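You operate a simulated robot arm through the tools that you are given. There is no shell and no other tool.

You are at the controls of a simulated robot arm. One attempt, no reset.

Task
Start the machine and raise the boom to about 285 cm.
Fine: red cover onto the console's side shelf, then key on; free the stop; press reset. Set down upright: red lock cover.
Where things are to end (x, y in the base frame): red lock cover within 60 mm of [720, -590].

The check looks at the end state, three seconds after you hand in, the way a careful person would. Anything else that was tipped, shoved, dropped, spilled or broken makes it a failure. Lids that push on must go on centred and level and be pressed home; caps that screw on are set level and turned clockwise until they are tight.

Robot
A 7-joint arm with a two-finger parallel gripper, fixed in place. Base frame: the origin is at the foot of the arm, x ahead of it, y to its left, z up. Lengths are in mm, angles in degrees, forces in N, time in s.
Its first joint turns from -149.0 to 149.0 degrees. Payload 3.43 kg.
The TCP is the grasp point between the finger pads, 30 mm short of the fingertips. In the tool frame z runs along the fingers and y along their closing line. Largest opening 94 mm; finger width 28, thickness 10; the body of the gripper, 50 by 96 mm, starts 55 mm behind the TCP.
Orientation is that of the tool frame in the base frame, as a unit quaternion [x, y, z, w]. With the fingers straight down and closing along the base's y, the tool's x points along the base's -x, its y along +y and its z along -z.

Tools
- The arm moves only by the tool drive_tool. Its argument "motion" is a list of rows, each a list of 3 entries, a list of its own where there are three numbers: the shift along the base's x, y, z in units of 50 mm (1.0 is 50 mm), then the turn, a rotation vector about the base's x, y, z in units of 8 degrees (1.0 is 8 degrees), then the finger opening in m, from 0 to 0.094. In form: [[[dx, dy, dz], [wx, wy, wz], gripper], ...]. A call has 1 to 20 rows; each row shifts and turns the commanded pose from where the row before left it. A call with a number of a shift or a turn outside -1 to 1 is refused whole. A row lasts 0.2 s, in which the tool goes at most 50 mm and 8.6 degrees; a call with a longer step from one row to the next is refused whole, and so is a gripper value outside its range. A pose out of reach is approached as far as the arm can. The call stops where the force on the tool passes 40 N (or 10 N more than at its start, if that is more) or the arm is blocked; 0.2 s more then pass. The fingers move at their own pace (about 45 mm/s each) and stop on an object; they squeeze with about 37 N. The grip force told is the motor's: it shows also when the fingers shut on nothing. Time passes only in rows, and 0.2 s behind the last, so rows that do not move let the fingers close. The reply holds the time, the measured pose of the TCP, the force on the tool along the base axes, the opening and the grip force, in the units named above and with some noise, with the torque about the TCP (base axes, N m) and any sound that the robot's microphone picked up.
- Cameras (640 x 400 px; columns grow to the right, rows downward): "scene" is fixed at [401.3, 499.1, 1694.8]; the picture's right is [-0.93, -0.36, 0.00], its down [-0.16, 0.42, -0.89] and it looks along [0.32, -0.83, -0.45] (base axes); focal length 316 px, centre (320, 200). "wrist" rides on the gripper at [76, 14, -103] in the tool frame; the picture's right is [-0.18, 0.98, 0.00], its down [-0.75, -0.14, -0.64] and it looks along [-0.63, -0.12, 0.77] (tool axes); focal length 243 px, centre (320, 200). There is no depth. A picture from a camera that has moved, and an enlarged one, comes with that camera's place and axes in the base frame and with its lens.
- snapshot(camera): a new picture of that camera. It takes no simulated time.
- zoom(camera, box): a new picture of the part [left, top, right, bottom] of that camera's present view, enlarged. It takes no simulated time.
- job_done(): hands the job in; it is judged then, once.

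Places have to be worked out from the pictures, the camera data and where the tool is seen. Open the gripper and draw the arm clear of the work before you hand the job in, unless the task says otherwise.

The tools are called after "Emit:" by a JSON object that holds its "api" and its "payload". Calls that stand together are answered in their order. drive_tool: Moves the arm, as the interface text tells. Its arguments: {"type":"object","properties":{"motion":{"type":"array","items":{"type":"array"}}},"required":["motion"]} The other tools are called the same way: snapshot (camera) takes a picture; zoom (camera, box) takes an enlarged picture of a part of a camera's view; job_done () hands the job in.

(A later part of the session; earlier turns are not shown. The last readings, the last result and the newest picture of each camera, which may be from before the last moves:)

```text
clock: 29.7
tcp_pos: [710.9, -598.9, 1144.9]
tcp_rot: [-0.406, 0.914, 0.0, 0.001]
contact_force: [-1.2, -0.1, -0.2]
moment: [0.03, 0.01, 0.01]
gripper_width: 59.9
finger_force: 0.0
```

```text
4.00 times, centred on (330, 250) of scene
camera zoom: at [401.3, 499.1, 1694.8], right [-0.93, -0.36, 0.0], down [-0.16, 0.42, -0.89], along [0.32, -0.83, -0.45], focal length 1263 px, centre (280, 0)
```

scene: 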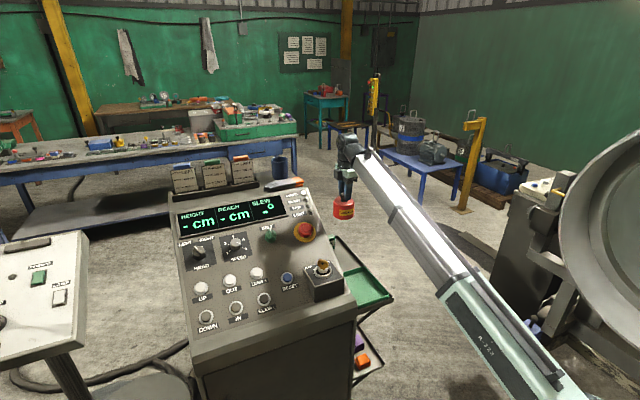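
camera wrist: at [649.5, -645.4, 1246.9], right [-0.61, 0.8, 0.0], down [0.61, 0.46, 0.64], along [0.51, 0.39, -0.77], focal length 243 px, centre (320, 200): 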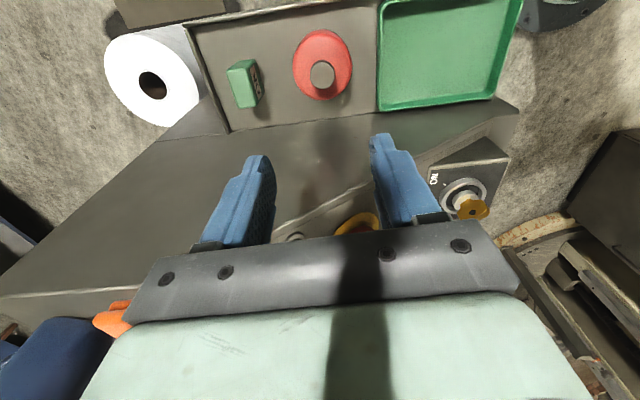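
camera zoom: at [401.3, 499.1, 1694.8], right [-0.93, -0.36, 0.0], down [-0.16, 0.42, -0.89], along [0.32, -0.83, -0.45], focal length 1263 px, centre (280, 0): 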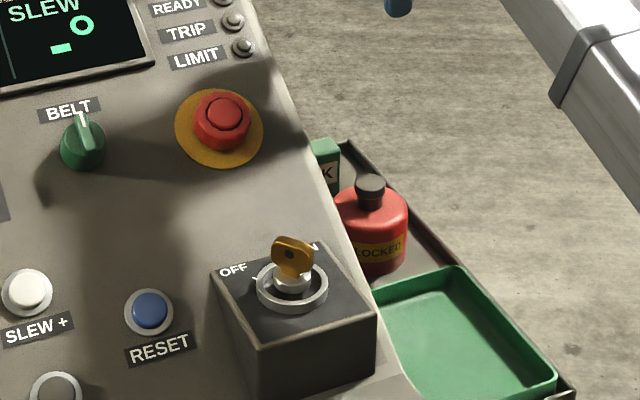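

Cover is stable. Now I go back over the key at ≈(702,-333) to view it from above.

Emit:
{"api": "drive_tool", "payload": {"motion": [[[0, 0.2, 0], [0, 0, 0], 0.06], [[0, 0.5, 0], [0, 0, 0], 0.06], [[0, 0.5, 0], [0, 0, 0], 0.06], [[0, 0.5, 0], [0, 0, 0], 0.06], [[0, 0.5, 0], [0, 0, 0], 0.06], [[0, 0.5, 0], [0, 0, 0], 0.06], [[0, 0.5, 0], [0, 0, 0], 0.06], [[0, 0.5, 0], [0, 0, 0], 0.06], [[-0.06, 0.5, 0], [0, 0, 0], 0.06], [[-0.06, 0.5, 0], [0, 0, 0], 0.06], [[-0.06, 0.4, 0], [0, 0, 0], 0.06], [[0, 0.2, 0], [0, 0, 0], 0.06], [[0, 0, 0], [0, 0, 0], 0.06]]}}

Emit:
{"api": "snapshot", "payload": {"camera": "wrist"}}

Emit:
{"api": "zoom", "payload": {"camera": "wrist", "box": [220, 20, 420, 145]}}

Emit:
{"api": "zoom", "payload": {"camera": "scene", "box": [290, 240, 354, 288]}}

```text
clock: 32.5
tcp_pos: [701.8, -332.7, 1144.7]
tcp_rot: [-0.406, 0.914, 0.0, 0.001]
contact_force: [-0.4, -0.1, 0.1]
moment: [-0.01, 0.03, 0.04]
gripper_width: 60.3
finger_force: 0.1
```

```text
taken
camera wrist: at [639.6, -378.9, 1246.7], right [-0.61, 0.8, 0.0], down [0.61, 0.46, 0.64], along [0.51, 0.39, -0.77], focal length 243 px, centre (320, 200)
```

wrist: 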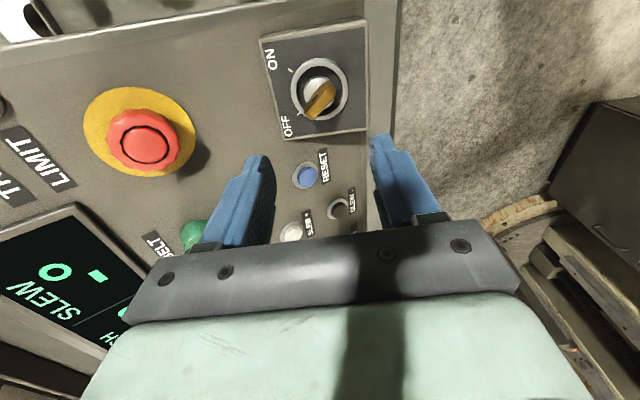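

```text
3.20 times, centred on (320, 82) of wrist
camera zoom: at [639.6, -378.9, 1246.7], right [-0.61, 0.8, 0.0], down [0.61, 0.46, 0.64], along [0.51, 0.39, -0.77], focal length 776 px, centre (320, 576)
```

zoom: 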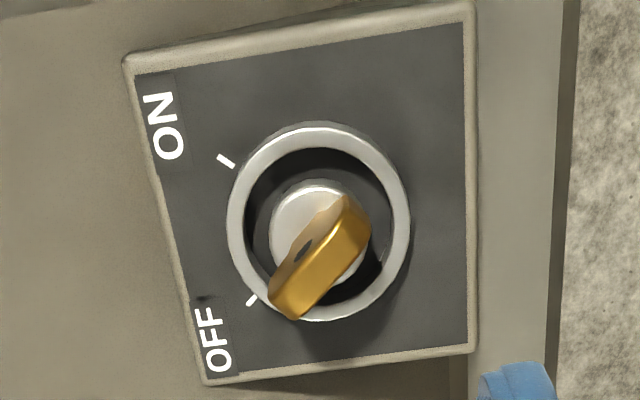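

```text
8.33 times, centred on (322, 264) of scene
camera zoom: at [401.3, 499.1, 1694.8], right [-0.93, -0.36, 0.0], down [-0.16, 0.42, -0.89], along [0.32, -0.83, -0.45], focal length 2630 px, centre (303, -333)
```

zoom: 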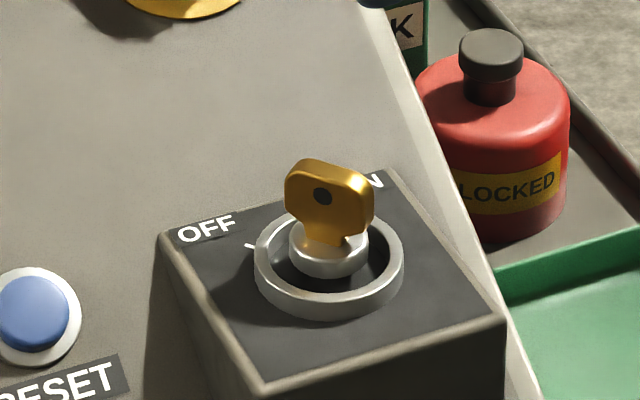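

Key bow lies along base x (pointing at OFF); ON is 90° clockwise from above. I need the fingers closing along y, so I descend to z≈1075 (where camera clears the forearm) and yaw back −48°.

Emit:
{"api": "drive_tool", "payload": {"motion": [[[0, 0, -0.3], [0, 0, 0], 0.06], [[0, 0, -0.4], [0, 0, 0], 0.06], [[0, 0, -0.4], [0, 0, 0], 0.06], [[0, 0, -0.3], [0, 0, 0], 0.06], [[0, 0, 0], [0, 0, -1], 0.06], [[0, 0, 0], [0, 0, -1], 0.06], [[0, 0, 0], [0, 0, -1], 0.06], [[0, 0, 0], [0, 0, -1], 0.06], [[0, 0, 0], [0, 0, -1], 0.06], [[0, 0, 0], [0, 0, -1], 0.06], [[0, 0, 0], [0, 0, 0], 0.06]]}}

Emit:
{"api": "zoom", "payload": {"camera": "wrist", "box": [220, 40, 420, 190]}}

Emit:
{"api": "zoom", "payload": {"camera": "scene", "box": [290, 220, 354, 268]}}

```text
clock: 34.9
tcp_pos: [702.7, -333.4, 1075.8]
tcp_rot: [0.001, 1.0, 0.0, 0.001]
contact_force: [0.1, -0.4, 0.0]
moment: [0.01, -0.02, 0.01]
gripper_width: 60.3
finger_force: 0.2
```

```text
2.67 times, centred on (320, 115) of wrist
camera zoom: at [625.9, -318.3, 1177.6], right [0.19, 0.98, 0.0], down [0.75, -0.14, 0.64], along [0.63, -0.12, -0.77], focal length 647 px, centre (320, 427)
```

zoom: 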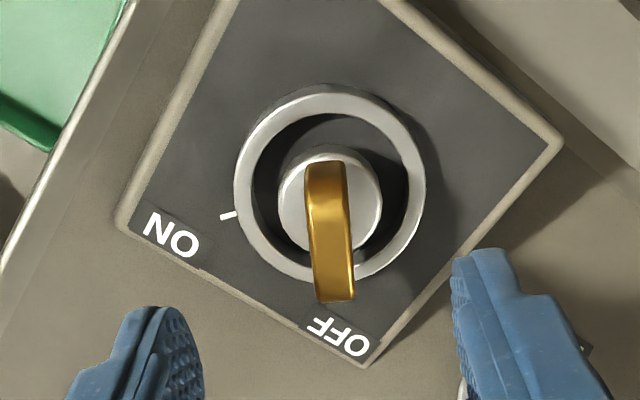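

```text
8.33 times, centred on (322, 244) of scene
camera zoom: at [401.3, 499.1, 1694.8], right [-0.93, -0.36, 0.0], down [-0.16, 0.42, -0.89], along [0.32, -0.83, -0.45], focal length 2630 px, centre (303, -167)
```

zoom: 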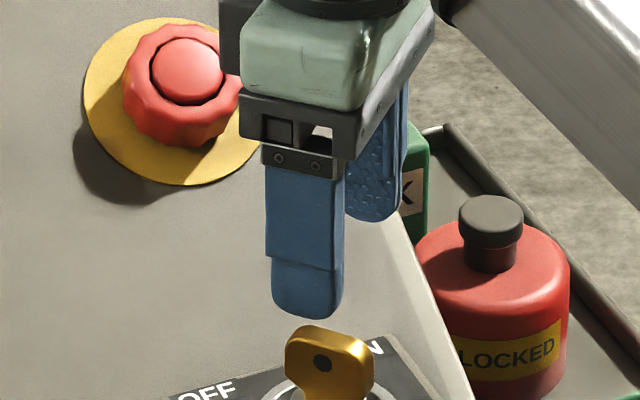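

Key bow is nearly aligned with x, about 3–4 mm to +y. I nudge +y and descend to z≈1035 to re-check closely.

Emit:
{"api": "drive_tool", "payload": {"motion": [[[0, 0.06, -0.3], [0, 0, 0], 0.06], [[0, 0, -0.3], [0, 0, 0], 0.05], [[0, 0, -0.2], [0, 0, 0], 0.05], [[0, 0, 0], [0, 0, 0], 0.05]]}}

Emit:
{"api": "zoom", "payload": {"camera": "wrist", "box": [220, 80, 420, 230]}}

Emit:
{"api": "zoom", "payload": {"camera": "scene", "box": [290, 230, 354, 278]}}

```text
clock: 35.9
tcp_pos: [701.1, -329.3, 1035.2]
tcp_rot: [0.0, 1.0, -0.001, 0.001]
contact_force: [-0.8, 0.3, 0.6]
moment: [0.0, 0.01, 0.01]
gripper_width: 49.9
finger_force: 0.0
```

```text
2.67 times, centred on (320, 155) of wrist
camera zoom: at [625.2, -314.6, 1138.1], right [0.19, 0.98, 0.0], down [0.75, -0.14, 0.64], along [0.63, -0.12, -0.77], focal length 647 px, centre (320, 320)
```

zoom: 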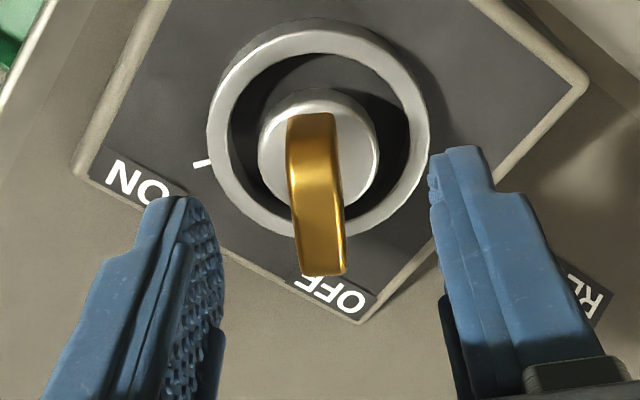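

```text
8.33 times, centred on (322, 254) of scene
camera zoom: at [401.3, 499.1, 1694.8], right [-0.93, -0.36, 0.0], down [-0.16, 0.42, -0.89], along [0.32, -0.83, -0.45], focal length 2630 px, centre (303, -250)
```

zoom: 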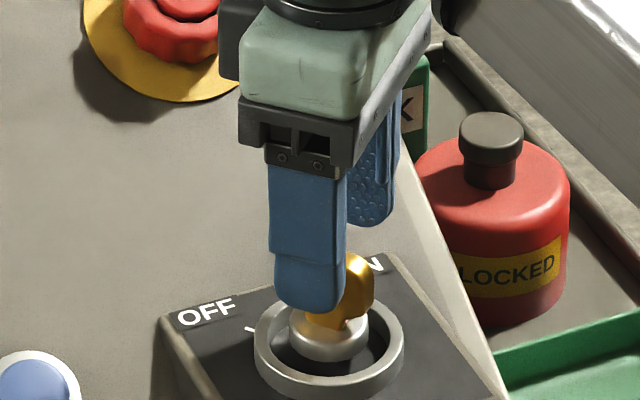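

Key is centred between fingers at x≈701, y≈−329, bow top z≈1010. I lower to TCP z≈1010 and close on the bow.

Emit:
{"api": "drive_tool", "payload": {"motion": [[[0.01, 0, -0.2], [0, 0, 0], 0.05], [[0, 0, -0.2], [0, 0, 0], 0.05], [[0, 0, -0.1], [0, 0, 0], 0.05], [[0, 0, 0], [0, 0, 0], 0.03], [[0, 0, 0], [0, 0, 0], 0.02], [[0, 0, 0], [0, 0, 0], 0.01], [[0, 0, 0], [0, 0, 0], 0.0], [[0, 0, 0], [0, 0, 0], 0.0], [[0, 0, 0], [0, 0, 0], 0.0]]}}

Emit:
{"api": "zoom", "payload": {"camera": "wrist", "box": [220, 80, 420, 230]}}

Emit:
{"api": "zoom", "payload": {"camera": "scene", "box": [290, 230, 354, 278]}}

```text
clock: 37.9
tcp_pos: [702.4, -329.9, 1012.3]
tcp_rot: [0.002, 1.0, -0.001, 0.003]
contact_force: [5.6, -8.5, 34.0]
moment: [0.23, 0.9, -0.99]
gripper_width: 13.7
finger_force: 44.7
```

```text
2.67 times, centred on (320, 155) of wrist
camera zoom: at [625.1, -315.2, 1114.0], right [0.19, 0.98, 0.0], down [0.75, -0.14, 0.64], along [0.63, -0.12, -0.76], focal length 647 px, centre (320, 320)
```

zoom: 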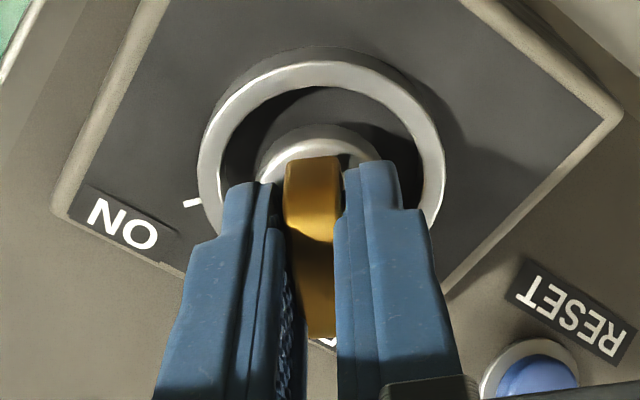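

```text
8.33 times, centred on (322, 254) of scene
camera zoom: at [401.3, 499.1, 1694.8], right [-0.93, -0.36, 0.0], down [-0.16, 0.42, -0.89], along [0.32, -0.83, -0.45], focal length 2630 px, centre (303, -250)
```

zoom: 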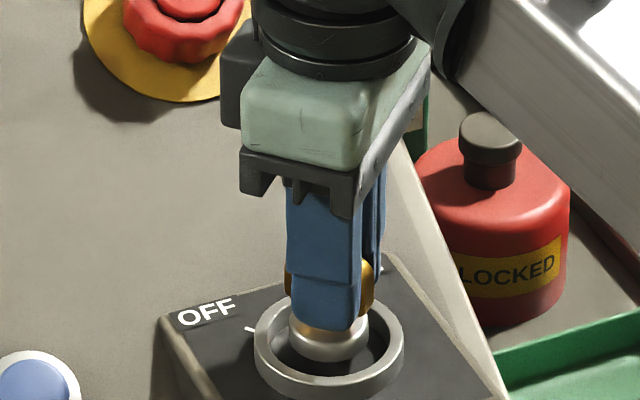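

Fingertips bear on the lock cylinder (34 N up) and the torque suggests a −4° misalignment. I open, raise 6 mm, yaw −4.5°, and regrip.

Emit:
{"api": "drive_tool", "payload": {"motion": [[[0, 0, 0], [0, 0, 0], 0.02], [[0, 0, 0], [0, 0, 0], 0.035], [[0, 0, 0.12], [0, 0, -0.55], 0.035], [[0, 0, 0], [0, 0, 0], 0.035], [[0, 0, 0], [0, 0, 0], 0.02], [[0, 0, 0], [0, 0, 0], 0.01], [[0, 0, 0], [0, 0, 0], 0.0], [[0, 0, 0], [0, 0, 0], 0.0], [[0, 0, 0], [0, 0, 0], 0.0]]}}

Emit:
{"api": "zoom", "payload": {"camera": "wrist", "box": [220, 80, 420, 230]}}

```text
clock: 39.9
tcp_pos: [701.0, -329.6, 1015.7]
tcp_rot: [0.039, 0.999, -0.001, 0.0]
contact_force: [0.2, -2.3, -1.7]
moment: [0.08, 0.09, -0.41]
gripper_width: 12.0
finger_force: 45.4
```

```text
2.67 times, centred on (320, 155) of wrist
camera zoom: at [626.6, -309.6, 1118.6], right [0.26, 0.97, 0.0], down [0.74, -0.2, 0.64], along [0.62, -0.17, -0.77], focal length 647 px, centre (320, 320)
```

zoom: 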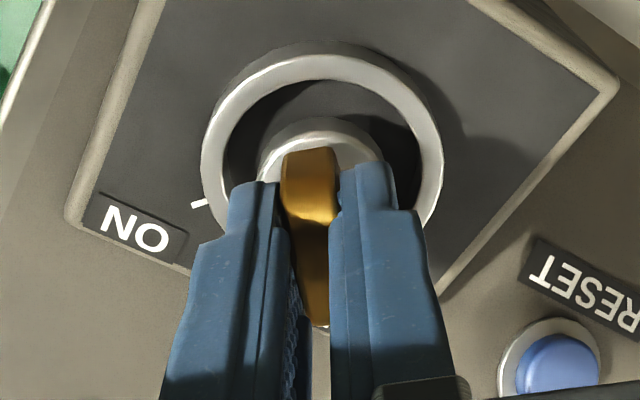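

Good grip, low force. Now turn clockwise gradually.

Emit:
{"api": "drive_tool", "payload": {"motion": [[[0, 0, 0], [0, 0, -0.4], 0.0], [[0, 0, 0], [0, 0, -0.5], 0.0], [[0, 0, 0], [0, 0, -0.5], 0.0], [[0, 0, 0], [0, 0, -0.5], 0.0], [[0, 0, 0], [0, 0, -0.5], 0.0], [[0, 0, 0], [0, 0, -0.5], 0.0], [[0, 0, 0], [0, 0, -0.5], 0.0], [[0, 0, 0], [0, 0, 0], 0.0]]}}

Emit:
{"api": "zoom", "payload": {"camera": "wrist", "box": [220, 80, 420, 230]}}

Emit:
{"api": "zoom", "payload": {"camera": "scene", "box": [290, 230, 354, 278]}}

```text
clock: 41.7
tcp_pos: [702.5, -329.0, 1016.6]
tcp_rot: [0.273, 0.962, 0.0, 0.0]
contact_force: [2.6, 6.1, 13.6]
moment: [0.77, 0.92, 0.01]
gripper_width: 11.6
finger_force: 45.2
```

```text
2.67 times, centred on (320, 155) of wrist
camera zoom: at [644.6, -276.2, 1118.5], right [0.67, 0.74, 0.0], down [0.57, -0.52, 0.64], along [0.48, -0.43, -0.77], focal length 647 px, centre (320, 320)
```

zoom: 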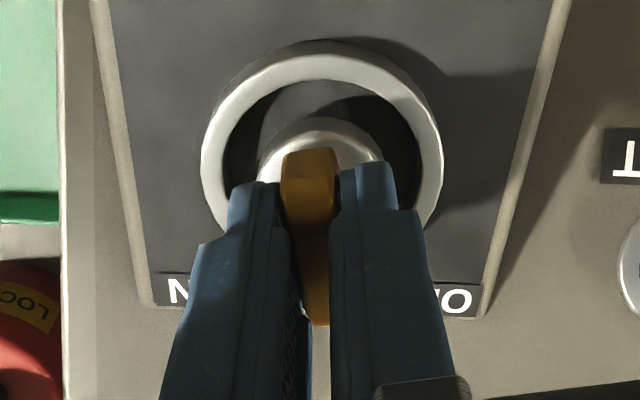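

```text
8.33 times, centred on (322, 254) of scene
camera zoom: at [401.3, 499.1, 1694.8], right [-0.93, -0.36, 0.0], down [-0.16, 0.42, -0.89], along [0.32, -0.83, -0.45], focal length 2630 px, centre (303, -250)
```

zoom: 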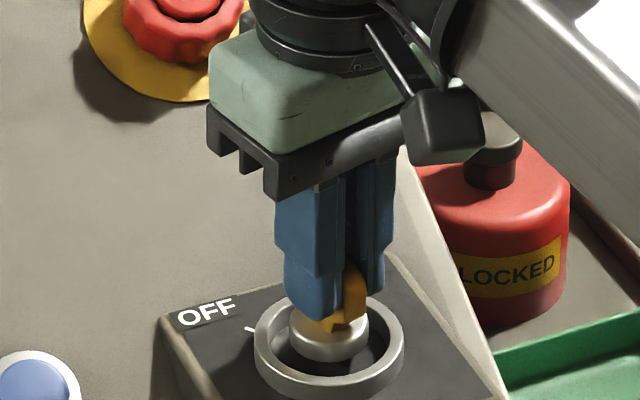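

Key follows (now ≈ −32°). Continue turning.

Emit:
{"api": "drive_tool", "payload": {"motion": [[[0, 0, 0], [0, 0, -0.5], 0.0], [[0, 0, 0], [0, 0, -0.5], 0.0], [[0, 0, 0], [0, 0, -0.5], 0.0], [[0, 0, 0], [0, 0, -0.5], 0.0], [[0, 0, 0], [0, 0, -0.5], 0.0], [[0, 0, 0], [0, 0, -0.5], 0.0], [[0, 0, 0], [0, 0, -0.5], 0.0], [[0, 0, 0], [0, 0, -0.5], 0.0], [[0, 0, 0], [0, 0, -0.5], 0.0], [[0, 0, 0], [0, 0, -0.5], 0.0], [[0, 0, 0], [0, 0, 0], 0.0]]}}

Emit:
{"api": "zoom", "payload": {"camera": "wrist", "box": [220, 80, 420, 230]}}

Emit:
{"api": "zoom", "payload": {"camera": "scene", "box": [250, 170, 378, 266]}}

```text
clock: 44.1
tcp_pos: [704.3, -327.3, 1015.7]
tcp_rot: [0.586, 0.81, 0.001, 0.001]
contact_force: [29.0, 24.2, 5.6]
moment: [-0.83, -0.4, 0.13]
gripper_width: 11.9
finger_force: 45.3
```

```text
2.67 times, centred on (320, 155) of wrist
camera zoom: at [692.9, -250.6, 1118.7], right [0.99, 0.13, 0.0], down [0.1, -0.76, 0.64], along [0.09, -0.63, -0.77], focal length 647 px, centre (320, 320)
```

zoom: 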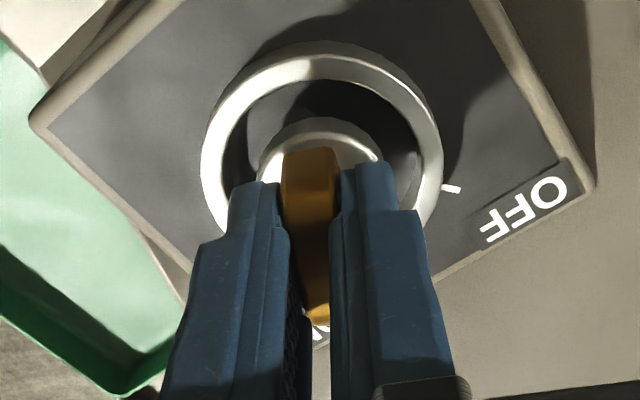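

```text
4.17 times, centred on (314, 218) of scene
camera zoom: at [401.3, 499.1, 1694.8], right [-0.93, -0.36, 0.0], down [-0.16, 0.42, -0.89], along [0.32, -0.83, -0.45], focal length 1315 px, centre (345, 125)
```

zoom: 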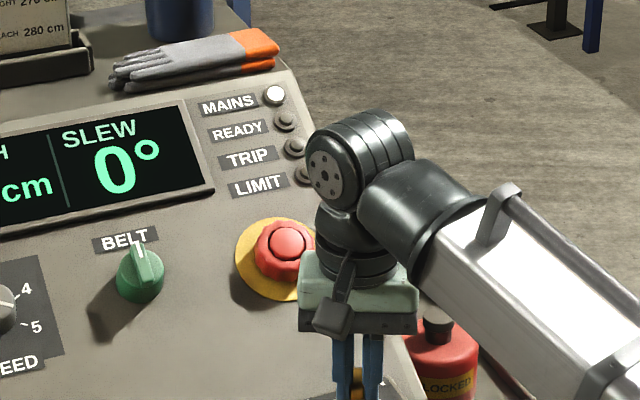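

Display has come alive (SLEW 0°). Side load shows the axis is slightly +x,+y; I relieve by shifting and finish the turn to ON (~−92°).

Emit:
{"api": "drive_tool", "payload": {"motion": [[[0.04, 0.03, 0], [0, 0, -0.4], 0.0], [[0.03, 0.03, 0], [0, 0, -0.5], 0.0], [[0, 0, 0], [0, 0, -0.5], 0.0], [[0, 0, 0], [0, 0, -0.5], 0.0], [[0, 0, 0], [0, 0, -0.5], 0.0], [[0, 0, 0], [0, 0, -0.2], 0.0], [[0, 0, 0], [0, 0, 0], 0.0]]}}

Emit:
{"api": "zoom", "payload": {"camera": "wrist", "box": [220, 80, 420, 230]}}

Emit:
{"api": "zoom", "payload": {"camera": "scene", "box": [160, 180, 360, 305]}}

```text
clock: 45.7
tcp_pos: [705.1, -326.6, 1016.7]
tcp_rot: [0.723, 0.691, -0.001, 0.001]
contact_force: [-0.7, -1.3, 5.1]
moment: [-0.72, -0.22, 1.45]
gripper_width: 14.9
finger_force: 44.8
```

```text
2.67 times, centred on (320, 155) of wrist
camera zoom: at [722.6, -251.3, 1117.9], right [0.97, -0.23, 0.0], down [-0.17, -0.74, 0.64], along [-0.15, -0.63, -0.76], focal length 647 px, centre (320, 320)
```

zoom: 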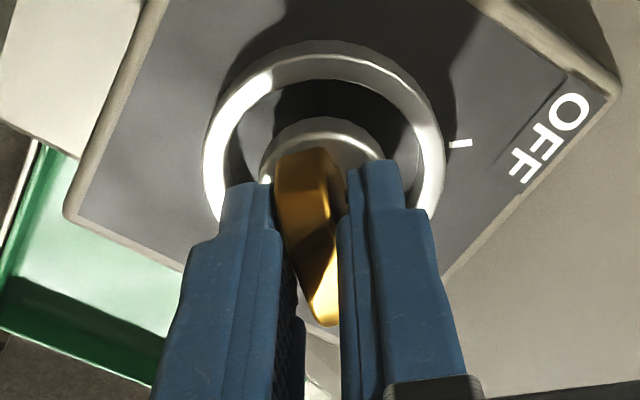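

```text
3.20 times, centred on (260, 242) of scene
camera zoom: at [401.3, 499.1, 1694.8], right [-0.93, -0.36, 0.0], down [-0.16, 0.42, -0.89], along [0.32, -0.83, -0.45], focal length 1010 px, centre (512, 64)
```

zoom: 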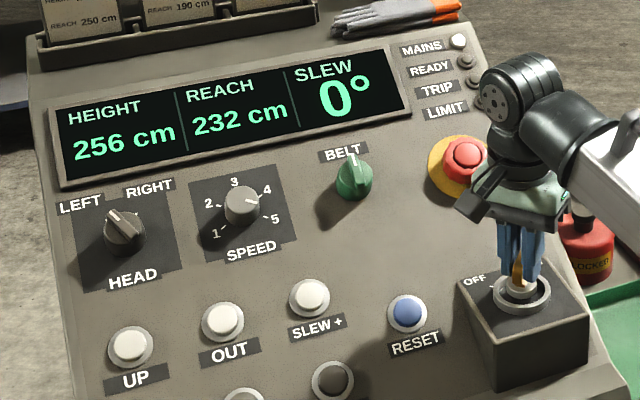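

Key is at its ON stop: display reads 256 cm / 232 cm / 0°. I release the key and lift.

Emit:
{"api": "drive_tool", "payload": {"motion": [[[0, 0, 0], [0, 0, 0], 0.02], [[0, 0, 0], [0, 0, 0], 0.035], [[0, 0, 0], [0, 0, 0], 0.05], [[0, 0, 0.2], [0, 0, 0], 0.05], [[0, 0, 0.4], [0, 0, 0], 0.05], [[0, 0, 0.4], [0, 0, 0], 0.05], [[0, 0, 0.2], [0, 0, 0], 0.05], [[0, 0, 0], [0, 0, 0], 0.05]]}}

Emit:
{"api": "snapshot", "payload": {"camera": "wrist"}}

Emit:
{"api": "zoom", "payload": {"camera": "scene", "box": [160, 170, 368, 300]}}

```text
clock: 47.5
tcp_pos: [705.9, -327.2, 1076.0]
tcp_rot: [0.722, 0.692, -0.002, 0.001]
contact_force: [-0.3, -1.0, 0.3]
moment: [0.0, -0.01, 0.0]
gripper_width: 49.8
finger_force: 0.1
```

```text
taken
camera wrist: at [722.9, -251.7, 1178.1], right [0.97, -0.23, 0.0], down [-0.17, -0.75, 0.64], along [-0.15, -0.63, -0.77], focal length 243 px, centre (320, 200)
```

wrist: 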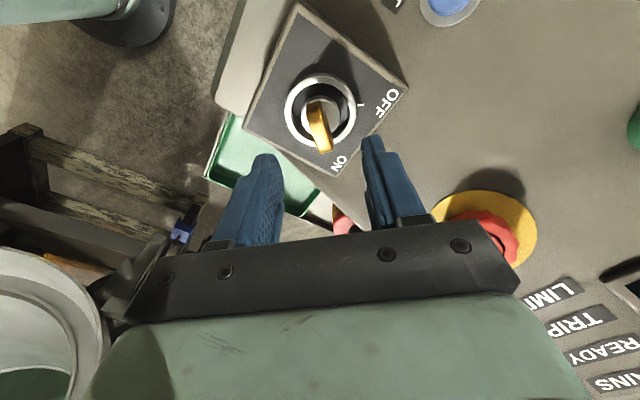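

```text
3.08 times, centred on (264, 235) of scene
camera zoom: at [401.3, 499.1, 1694.8], right [-0.93, -0.36, 0.0], down [-0.16, 0.42, -0.89], along [0.32, -0.83, -0.45], focal length 971 px, centre (492, 92)
```

zoom: 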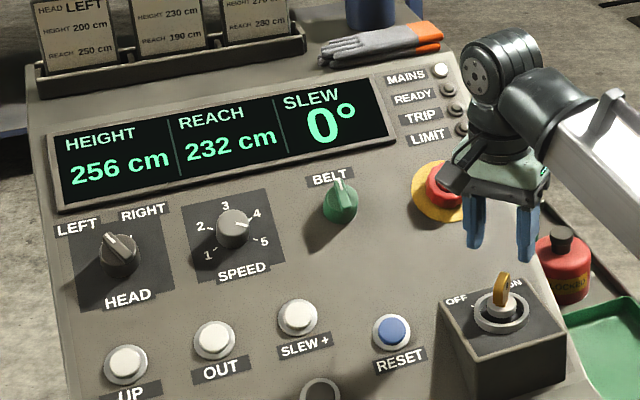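

Key ON. Next the e-stop at ≈(812,-440,1053) on a ~30° panel. I move up and outward toward it, then yaw back.

Emit:
{"api": "drive_tool", "payload": {"motion": [[[0.2, -0.2, 0.4], [0, 0, 0], 0.06], [[0.3, -0.3, 0.5], [0, 0, 0.8], 0.07], [[0.3, -0.3, 0.4], [0, 0, 1], 0.08], [[0.3, -0.3, 0.2], [0, 0, 1], 0.094], [[0.2, -0.3, 0], [0, 0, 1], 0.094], [[0, -0.2, 0], [0, 0, 1], 0.094], [[0, 0, 0], [0, 0, 1], 0.094], [[0, 0, 0], [0, 0, 1], 0.094], [[0, 0, 0], [0, 0, 1], 0.094], [[0, 0, 0], [0, 0, 1], 0.094], [[0, 0, 0], [0, 0, 1], 0.094], [[0, 0, 0], [0, 0, 1], 0.094], [[0, 0, 0], [0, 0, 1], 0.094], [[0, 0, 0], [0, 0, 0], 0.094]]}}

Emit:
{"api": "snapshot", "payload": {"camera": "wrist"}}

Emit:
{"api": "zoom", "payload": {"camera": "scene", "box": [270, 200, 350, 250]}}

```text
clock: 50.5
tcp_pos: [770.3, -405.6, 1151.5]
tcp_rot: [-0.017, 1.0, 0.0, 0.001]
contact_force: [-0.1, -0.4, -0.9]
moment: [0.01, 0.04, -0.03]
gripper_width: 94.1
finger_force: 0.1
```

```text
taken
camera wrist: at [693.4, -395.0, 1253.4], right [0.15, 0.99, 0.0], down [0.76, -0.11, 0.64], along [0.64, -0.1, -0.77], focal length 243 px, centre (320, 200)
```

wrist: 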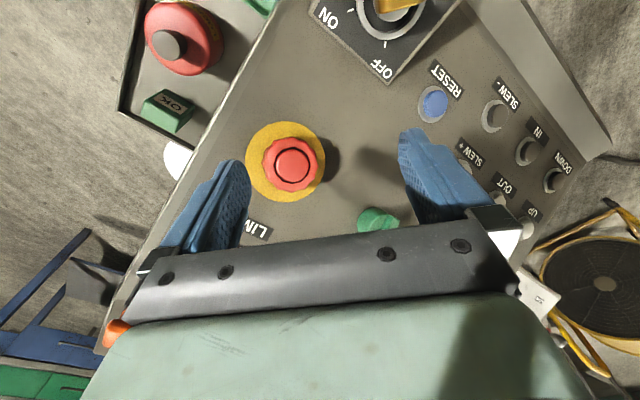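

```text
8.00 times, centred on (310, 225) of scene
camera zoom: at [401.3, 499.1, 1694.8], right [-0.93, -0.36, 0.0], down [-0.16, 0.42, -0.89], along [0.32, -0.83, -0.45], focal length 2525 px, centre (400, 0)
```

zoom: 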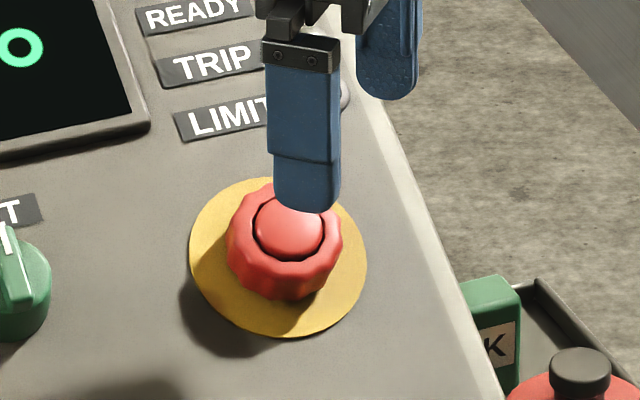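

No arrows visible; I'll grip the head along the panel normal and twist clockwise. First tilt the tool 30° to align with the panel normal and yaw about it by +32°.

Emit:
{"api": "drive_tool", "payload": {"motion": [[[0, 0, 0], [-0.663, -0.663, 0], 0.094], [[0, 0, 0], [-0.663, -0.663, 0], 0.094], [[0.1, -0.05, -0.1], [-0.663, -0.663, 0], 0.094], [[0.1, -0.05, -0.2], [-0.663, -0.663, 0], 0.094], [[0.1, -0.07, -0.3], [-0.354, 0.354, 0.866], 0.094], [[0, 0, -0.2], [-0.354, 0.354, 0.866], 0.094], [[0, 0, 0], [-0.354, 0.354, 0.866], 0.094], [[0, 0, 0], [-0.354, 0.354, 0.866], 0.094], [[0, 0, 0], [0, 0, 0], 0.094], [[0, 0, 0], [0, 0, 0], 0.094]]}}

Emit:
{"api": "snapshot", "payload": {"camera": "wrist"}}

Emit:
{"api": "zoom", "payload": {"camera": "scene", "box": [270, 180, 350, 250]}}

```text
clock: 52.7
tcp_pos: [785.0, -416.6, 1110.6]
tcp_rot: [-0.282, 0.924, -0.228, 0.122]
contact_force: [0.0, -0.9, 0.6]
moment: [-0.06, 0.03, 0.03]
gripper_width: 94.3
finger_force: 0.0
```

```text
taken
camera wrist: at [680.6, -412.5, 1185.8], right [-0.31, 0.83, -0.47], down [0.45, 0.56, 0.7], along [0.84, 0.01, -0.54], focal length 243 px, centre (320, 200)
```

wrist: 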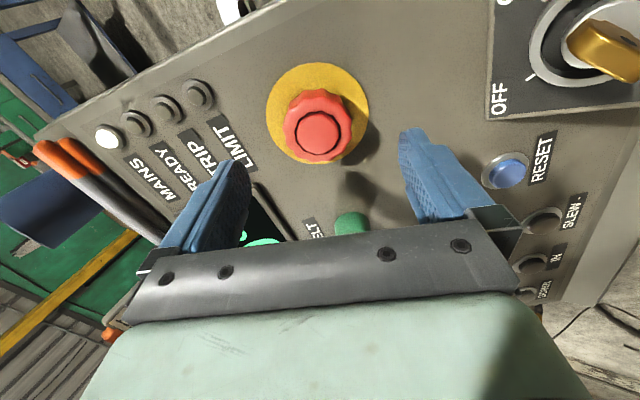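

```text
5.71 times, centred on (310, 215) of scene
camera zoom: at [401.3, 499.1, 1694.8], right [-0.93, -0.36, 0.0], down [-0.16, 0.42, -0.89], along [0.32, -0.83, -0.45], focal length 1804 px, centre (377, 114)
```

zoom: 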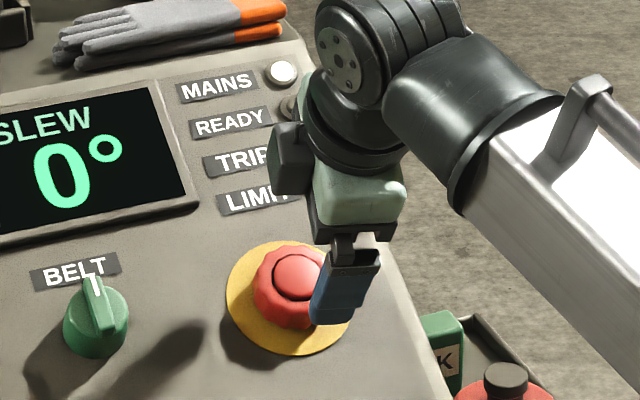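

Well aligned: head axis runs along the tool axis, top ≈67 mm ahead. I advance 50 mm along the normal and look.

Emit:
{"api": "drive_tool", "payload": {"motion": [[[0.088, -0.088, -0.217], [0, 0, 0], 0.094], [[0.088, -0.088, -0.217], [0, 0, 0], 0.094], [[0.088, -0.088, -0.217], [0, 0, 0], 0.094], [[0.088, -0.088, -0.217], [0, 0, 0], 0.094], [[0, 0, 0], [0, 0, 0], 0.094]]}}

Emit:
{"api": "zoom", "payload": {"camera": "wrist", "box": [160, 60, 480, 260]}}

Emit:
{"api": "zoom", "payload": {"camera": "scene", "box": [270, 190, 350, 260]}}

```text
clock: 53.9
tcp_pos: [804.4, -432.8, 1067.3]
tcp_rot: [-0.282, 0.924, -0.229, 0.122]
contact_force: [0.3, -0.3, 0.3]
moment: [-0.02, -0.01, -0.01]
gripper_width: 94.0
finger_force: 0.0
```

```text
2.00 times, centred on (320, 160) of wrist
camera zoom: at [699.5, -429.5, 1141.3], right [-0.31, 0.83, -0.47], down [0.45, 0.56, 0.7], along [0.84, 0.01, -0.54], focal length 485 px, centre (320, 280)
```

zoom: 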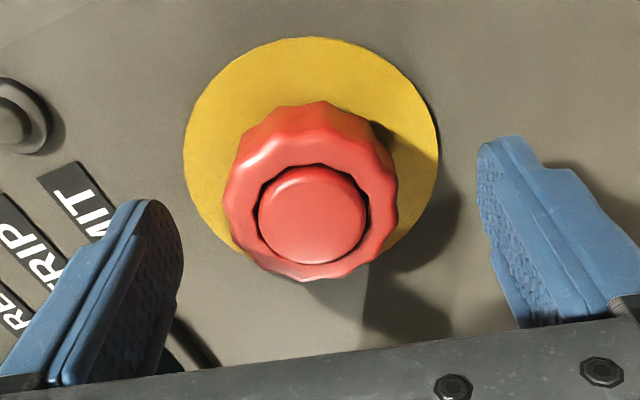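

```text
5.71 times, centred on (310, 225) of scene
camera zoom: at [401.3, 499.1, 1694.8], right [-0.93, -0.36, 0.0], down [-0.16, 0.42, -0.89], along [0.32, -0.83, -0.45], focal length 1804 px, centre (377, 57)
```

zoom: 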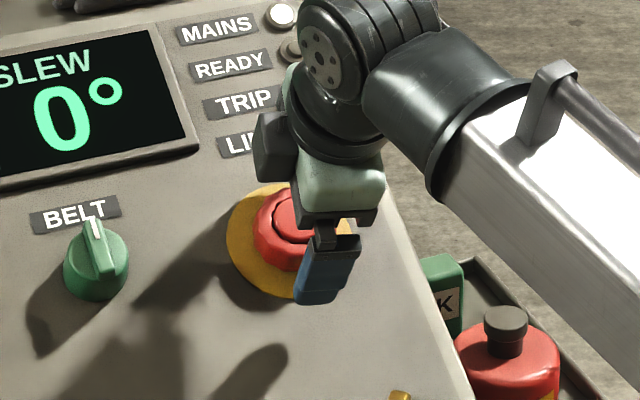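

Top is ~19 mm ahead of the TCP. I advance 12 mm, correct 2 mm laterally, and close on the head.

Emit:
{"api": "drive_tool", "payload": {"motion": [[[0.05, -0.077, -0.085], [0, 0, 0], 0.094], [[0.046, -0.042, -0.104], [0, 0, 0], 0.094], [[0, 0, 0], [0, 0, 0], 0.08], [[0, 0, 0], [0, 0, 0], 0.06], [[0, 0, 0], [0, 0, 0], 0.045], [[0, 0, 0], [0, 0, 0], 0.03], [[0, 0, 0], [0, 0, 0], 0.03], [[0, 0, 0], [0, 0, 0], 0.03]]}}

Emit:
{"api": "zoom", "payload": {"camera": "wrist", "box": [160, 60, 480, 260]}}

Emit:
{"api": "zoom", "payload": {"camera": "scene", "box": [270, 190, 350, 260]}}

```text
clock: 55.7
tcp_pos: [809.1, -440.5, 1059.0]
tcp_rot: [-0.282, 0.924, -0.229, 0.123]
contact_force: [5.1, -7.7, 5.4]
moment: [-0.88, -0.64, -0.16]
gripper_width: 52.8
finger_force: 44.8
```

```text
2.00 times, centred on (320, 160) of wrist
camera zoom: at [703.6, -436.7, 1132.2], right [-0.31, 0.83, -0.47], down [0.45, 0.56, 0.7], along [0.84, 0.0, -0.54], focal length 485 px, centre (320, 280)
```

zoom: 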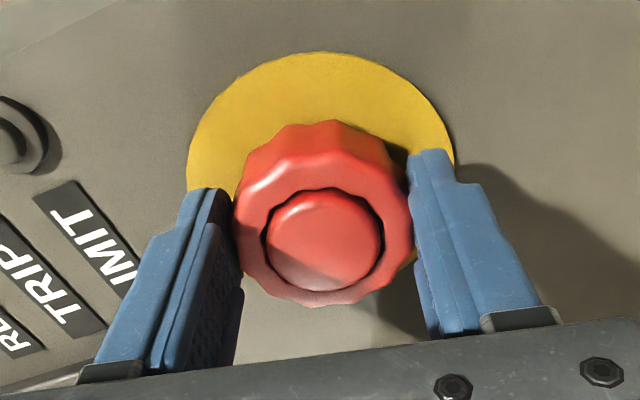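

```text
5.71 times, centred on (310, 225) of scene
camera zoom: at [401.3, 499.1, 1694.8], right [-0.93, -0.36, 0.0], down [-0.16, 0.42, -0.89], along [0.32, -0.83, -0.45], focal length 1804 px, centre (377, 57)
```

zoom: 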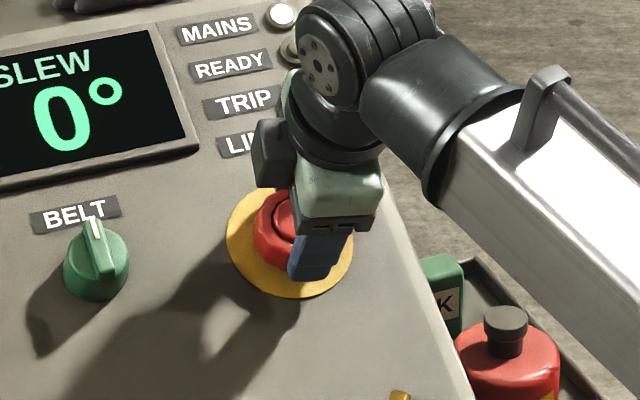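

Gripped at 52.8 mm. I twist clockwise (viewed from outside) with a small centring correction.

Emit:
{"api": "drive_tool", "payload": {"motion": [[[0.006, -0.018, 0.01], [0.1, -0.1, -0.25], 0.0], [[0, 0, 0], [0.177, -0.177, -0.433], 0.0], [[0, 0, 0], [0.177, -0.177, -0.433], 0.0], [[0, 0, 0], [0.177, -0.177, -0.433], 0.0], [[0, 0, 0], [0.177, -0.177, -0.433], 0.0], [[0, 0, 0], [0.177, -0.177, -0.433], 0.0], [[0, 0, 0], [0.177, -0.177, -0.433], 0.0], [[0, 0, 0], [0, 0, 0], 0.0]]}}

Emit:
{"api": "zoom", "payload": {"camera": "wrist", "box": [160, 60, 480, 260]}}

Emit:
{"api": "zoom", "payload": {"camera": "scene", "box": [160, 170, 368, 300]}}

```text
clock: 57.5
tcp_pos: [808.5, -438.8, 1057.8]
tcp_rot: [-0.064, 0.964, -0.194, 0.17]
contact_force: [-3.0, 17.0, -17.2]
moment: [-0.09, -0.64, 0.33]
gripper_width: 53.1
finger_force: 44.9
```

```text
2.00 times, centred on (320, 160) of wrist
camera zoom: at [699.7, -403.4, 1117.9], right [0.12, 0.94, -0.33], down [0.49, 0.24, 0.84], along [0.87, -0.26, -0.43], focal length 485 px, centre (320, 280)
```

zoom: 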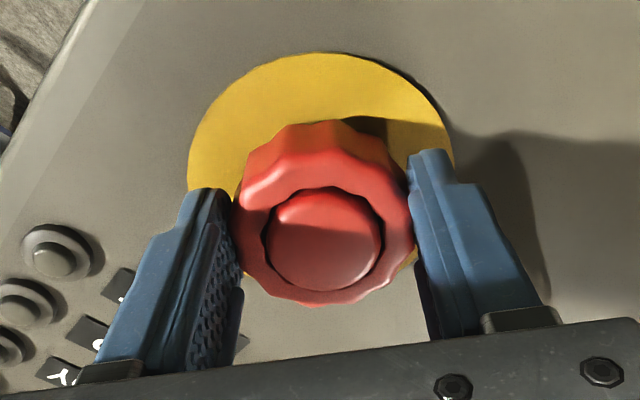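

```text
3.08 times, centred on (264, 235) of scene
camera zoom: at [401.3, 499.1, 1694.8], right [-0.93, -0.36, 0.0], down [-0.16, 0.42, -0.89], along [0.32, -0.83, -0.45], focal length 971 px, centre (492, 92)
```

zoom: 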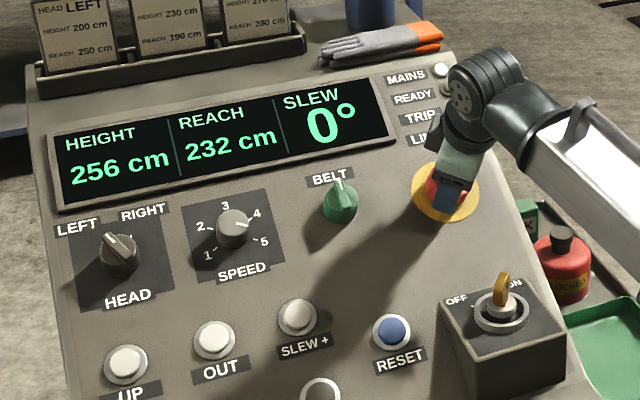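

The head rotates with the gripper with little torque; continue the twist.

Emit:
{"api": "drive_tool", "payload": {"motion": [[[0, 0, 0], [0.177, -0.177, -0.433], 0.0], [[0, 0, 0], [0.177, -0.177, -0.433], 0.0], [[0, 0, 0], [0.177, -0.177, -0.433], 0.0], [[0, 0, 0], [0.177, -0.177, -0.433], 0.0], [[0, 0, 0], [0.177, -0.177, -0.433], 0.0], [[0, 0, 0], [0.177, -0.177, -0.433], 0.0], [[0, 0, 0], [0, 0, 0], 0.0]]}}

Emit:
{"api": "zoom", "payload": {"camera": "wrist", "box": [160, 60, 480, 260]}}

Emit:
{"api": "zoom", "payload": {"camera": "scene", "box": [250, 170, 378, 250]}}

```text
clock: 58.8
tcp_pos: [808.3, -436.6, 1058.7]
tcp_rot: [0.118, 0.959, -0.155, 0.205]
contact_force: [-1.0, 8.8, 5.6]
moment: [-0.53, 0.36, -0.37]
gripper_width: 53.0
finger_force: 44.8
stopped in row 6: the force on the tool passed its limit at 40 N (the readings are from after the stop); the commanded pose is now the measured one
```

```text
2.00 times, centred on (320, 160) of wrist
camera zoom: at [707.5, -375.2, 1111.5], right [0.45, 0.88, -0.17], down [0.4, -0.03, 0.92], along [0.8, -0.48, -0.37], focal length 485 px, centre (320, 280)
```

zoom: 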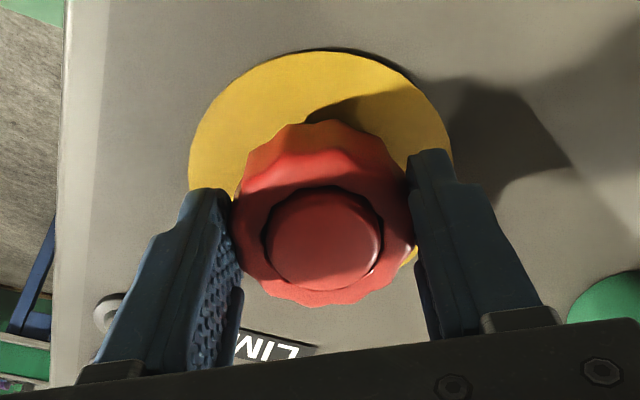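

```text
5.00 times, centred on (314, 210) of scene
camera zoom: at [401.3, 499.1, 1694.8], right [-0.93, -0.36, 0.0], down [-0.16, 0.42, -0.89], along [0.32, -0.83, -0.45], focal length 1578 px, centre (350, 150)
```

zoom: 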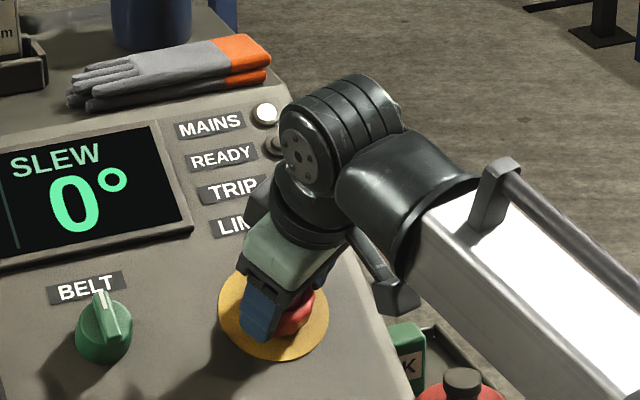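

Stopped at a 40 N side load after ~48° of turning. I open the fingers to see whether the button has popped out.

Emit:
{"api": "drive_tool", "payload": {"motion": [[[0, 0, 0], [0, 0, 0], 0.06], [[0, 0, 0], [0, 0, 0], 0.08], [[0, 0, 0], [0, 0, 0], 0.09], [[0, 0, 0], [0, 0, 0], 0.09]]}}

Emit:
{"api": "zoom", "payload": {"camera": "wrist", "box": [160, 60, 480, 260]}}

Emit:
{"api": "zoom", "payload": {"camera": "scene", "box": [160, 170, 368, 300]}}

```text
clock: 59.8
tcp_pos: [809.0, -436.6, 1059.0]
tcp_rot: [0.118, 0.959, -0.155, 0.204]
contact_force: [0.6, -0.1, -0.8]
moment: [0.0, 0.0, 0.0]
gripper_width: 90.0
finger_force: 0.0
```

```text
2.00 times, centred on (320, 160) of wrist
camera zoom: at [707.7, -376.2, 1110.9], right [0.45, 0.88, -0.17], down [0.4, -0.03, 0.92], along [0.8, -0.48, -0.37], focal length 485 px, centre (320, 280)
```

zoom: 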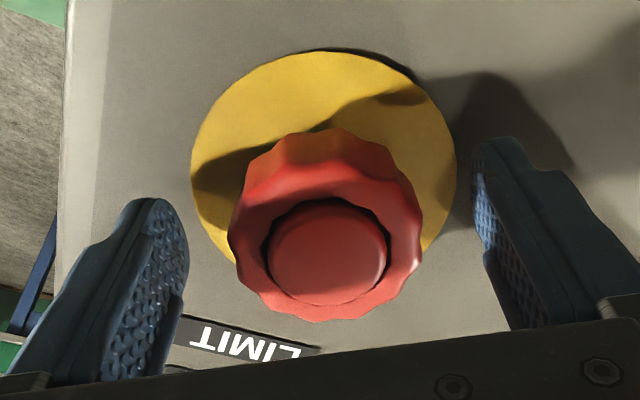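

```text
3.08 times, centred on (264, 235) of scene
camera zoom: at [401.3, 499.1, 1694.8], right [-0.93, -0.36, 0.0], down [-0.16, 0.42, -0.89], along [0.32, -0.83, -0.45], focal length 971 px, centre (492, 92)
```

zoom: 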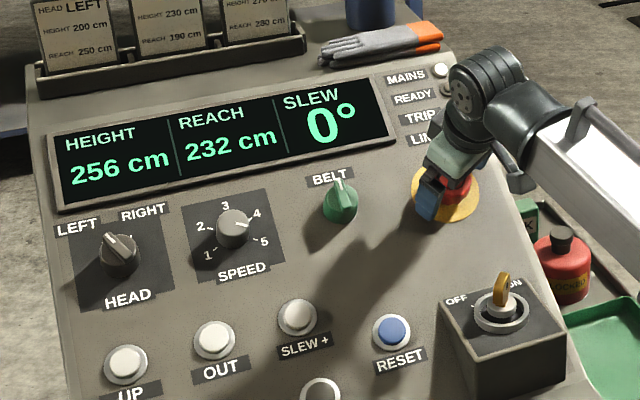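

The head has popped out by ~7 mm — the stop is released. I retreat along the panel normal.

Emit:
{"api": "drive_tool", "payload": {"motion": [[[-0.07, 0.07, 0.173], [0, 0, 0], 0.09], [[-0.106, 0.106, 0.26], [0, 0, 0], 0.09], [[-0.106, 0.106, 0.26], [0, 0, 0], 0.09], [[-0.106, 0.106, 0.26], [0, 0, 0], 0.09], [[-0.106, 0.106, 0.26], [0, 0, 0], 0.09], [[-0.106, 0.106, 0.26], [0, 0, 0], 0.09], [[0, 0, 0], [0, 0, 0], 0.09]]}}

Emit:
{"api": "snapshot", "payload": {"camera": "wrist"}}

Emit:
{"api": "zoom", "payload": {"camera": "scene", "box": [250, 170, 378, 250]}}

```text
clock: 61.4
tcp_pos: [777.9, -408.0, 1132.0]
tcp_rot: [0.118, 0.959, -0.156, 0.204]
contact_force: [-0.3, 0.4, 0.7]
moment: [0.0, 0.0, 0.0]
gripper_width: 90.1
finger_force: 0.1
```

```text
taken
camera wrist: at [678.1, -347.2, 1184.6], right [0.45, 0.88, -0.17], down [0.4, -0.03, 0.92], along [0.8, -0.48, -0.37], focal length 243 px, centre (320, 200)
```

wrist: 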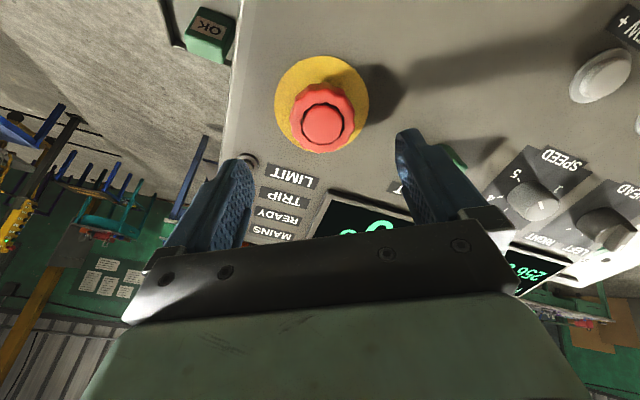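

```text
5.00 times, centred on (314, 210) of scene
camera zoom: at [401.3, 499.1, 1694.8], right [-0.93, -0.36, 0.0], down [-0.16, 0.42, -0.89], along [0.32, -0.83, -0.45], focal length 1578 px, centre (350, 150)
```

zoom: 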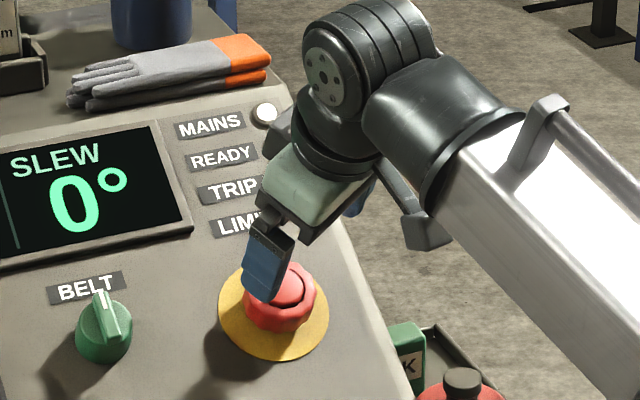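

E-stop is out. Next RESET at ≈(811,-263,950): I close the fingers and move to a viewing pose above it, staying aligned with the panel normal.

Emit:
{"api": "drive_tool", "payload": {"motion": [[[0, 0.4, 0], [0, 0, 0], 0.06], [[0, 0.5, 0], [0, 0, 0], 0.03], [[0, 0.5, 0], [0, 0, 0], 0.0], [[0, 0.5, 0], [0, 0, 0], 0.0], [[0, 0.5, 0], [0, 0, 0], 0.0], [[0, 0.5, 0], [0, 0, 0], 0.0], [[0, 0.5, -0.2], [0, 0, 0], 0.0], [[-0.1, 0.28, -0.4], [0, 0, 0], 0.0], [[0, 0, -0.5], [0, 0, 0], 0.0], [[0, 0, -0.4], [0, 0, 0], 0.0], [[0, 0, 0], [0, 0, 0], 0.0]]}}

Emit:
{"api": "snapshot", "payload": {"camera": "wrist"}}

Emit:
{"api": "snapshot", "payload": {"camera": "scene"}}

```text
clock: 63.8
tcp_pos: [773.6, -222.6, 1057.4]
tcp_rot: [0.118, 0.959, -0.156, 0.204]
contact_force: [0.6, -0.3, -0.1]
moment: [0.02, -0.01, -0.01]
gripper_width: 0.0
finger_force: 32.8
```

```text
taken
camera wrist: at [672.6, -161.4, 1109.8], right [0.45, 0.88, -0.17], down [0.4, -0.03, 0.92], along [0.8, -0.48, -0.37], focal length 243 px, centre (320, 200)
```

wrist: 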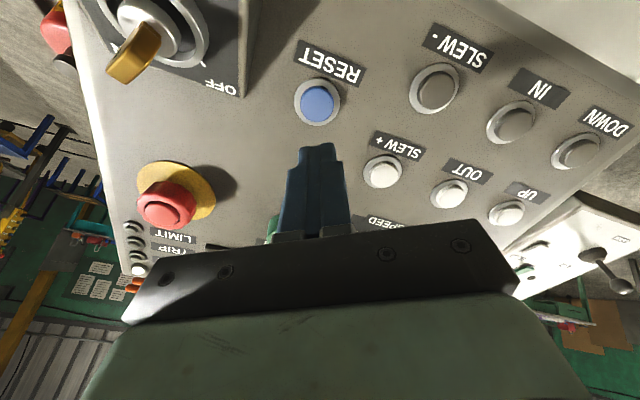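

```text
taken
```

scene: 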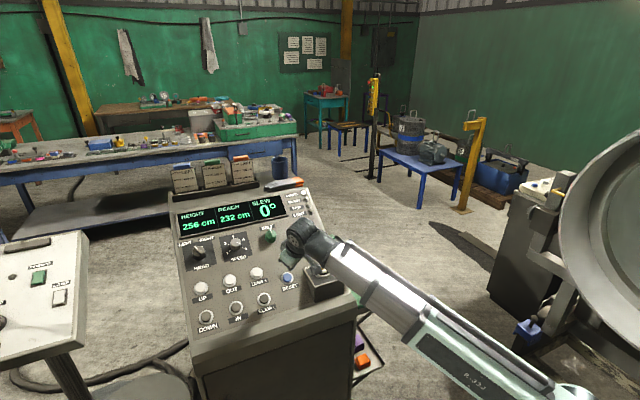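

RESET lies on the tool's centre column, ~120 mm ahead, ~6 mm toward tool +x. I shift and advance most of the way.

Emit:
{"api": "drive_tool", "payload": {"motion": [[[0.09, -0.11, -0.3], [0, 0, 0], 0.0], [[0.09, -0.11, -0.3], [0, 0, 0], 0.0], [[0.09, -0.11, -0.3], [0, 0, 0], 0.0], [[0.08, -0.104, -0.29], [0, 0, 0], 0.0], [[0, 0, 0], [0, 0, 0], 0.0]]}}

Emit:
{"api": "zoom", "payload": {"camera": "wrist", "box": [160, 40, 480, 240]}}

Emit:
{"api": "zoom", "payload": {"camera": "scene", "box": [230, 220, 358, 300]}}

```text
clock: 65.0
tcp_pos: [789.4, -245.7, 996.7]
tcp_rot: [0.117, 0.96, -0.156, 0.203]
contact_force: [0.2, -0.5, -0.1]
moment: [0.01, -0.02, 0.02]
gripper_width: 0.1
finger_force: 32.7
```

```text
2.00 times, centred on (320, 140) of wrist
camera zoom: at [689.6, -184.1, 1049.5], right [0.45, 0.88, -0.17], down [0.4, -0.03, 0.92], along [0.8, -0.48, -0.37], focal length 485 px, centre (320, 320)
```

zoom: 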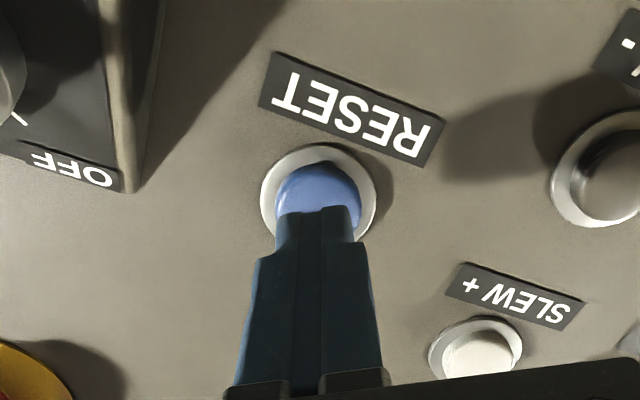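

```text
5.00 times, centred on (294, 260) of scene
camera zoom: at [401.3, 499.1, 1694.8], right [-0.93, -0.36, 0.0], down [-0.16, 0.42, -0.89], along [0.32, -0.83, -0.45], focal length 1578 px, centre (450, -100)
```

zoom: 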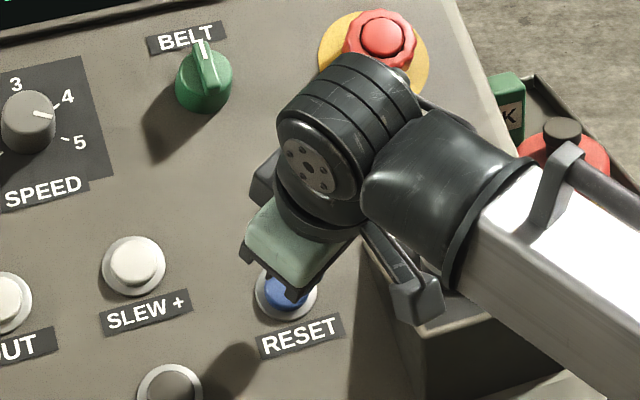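

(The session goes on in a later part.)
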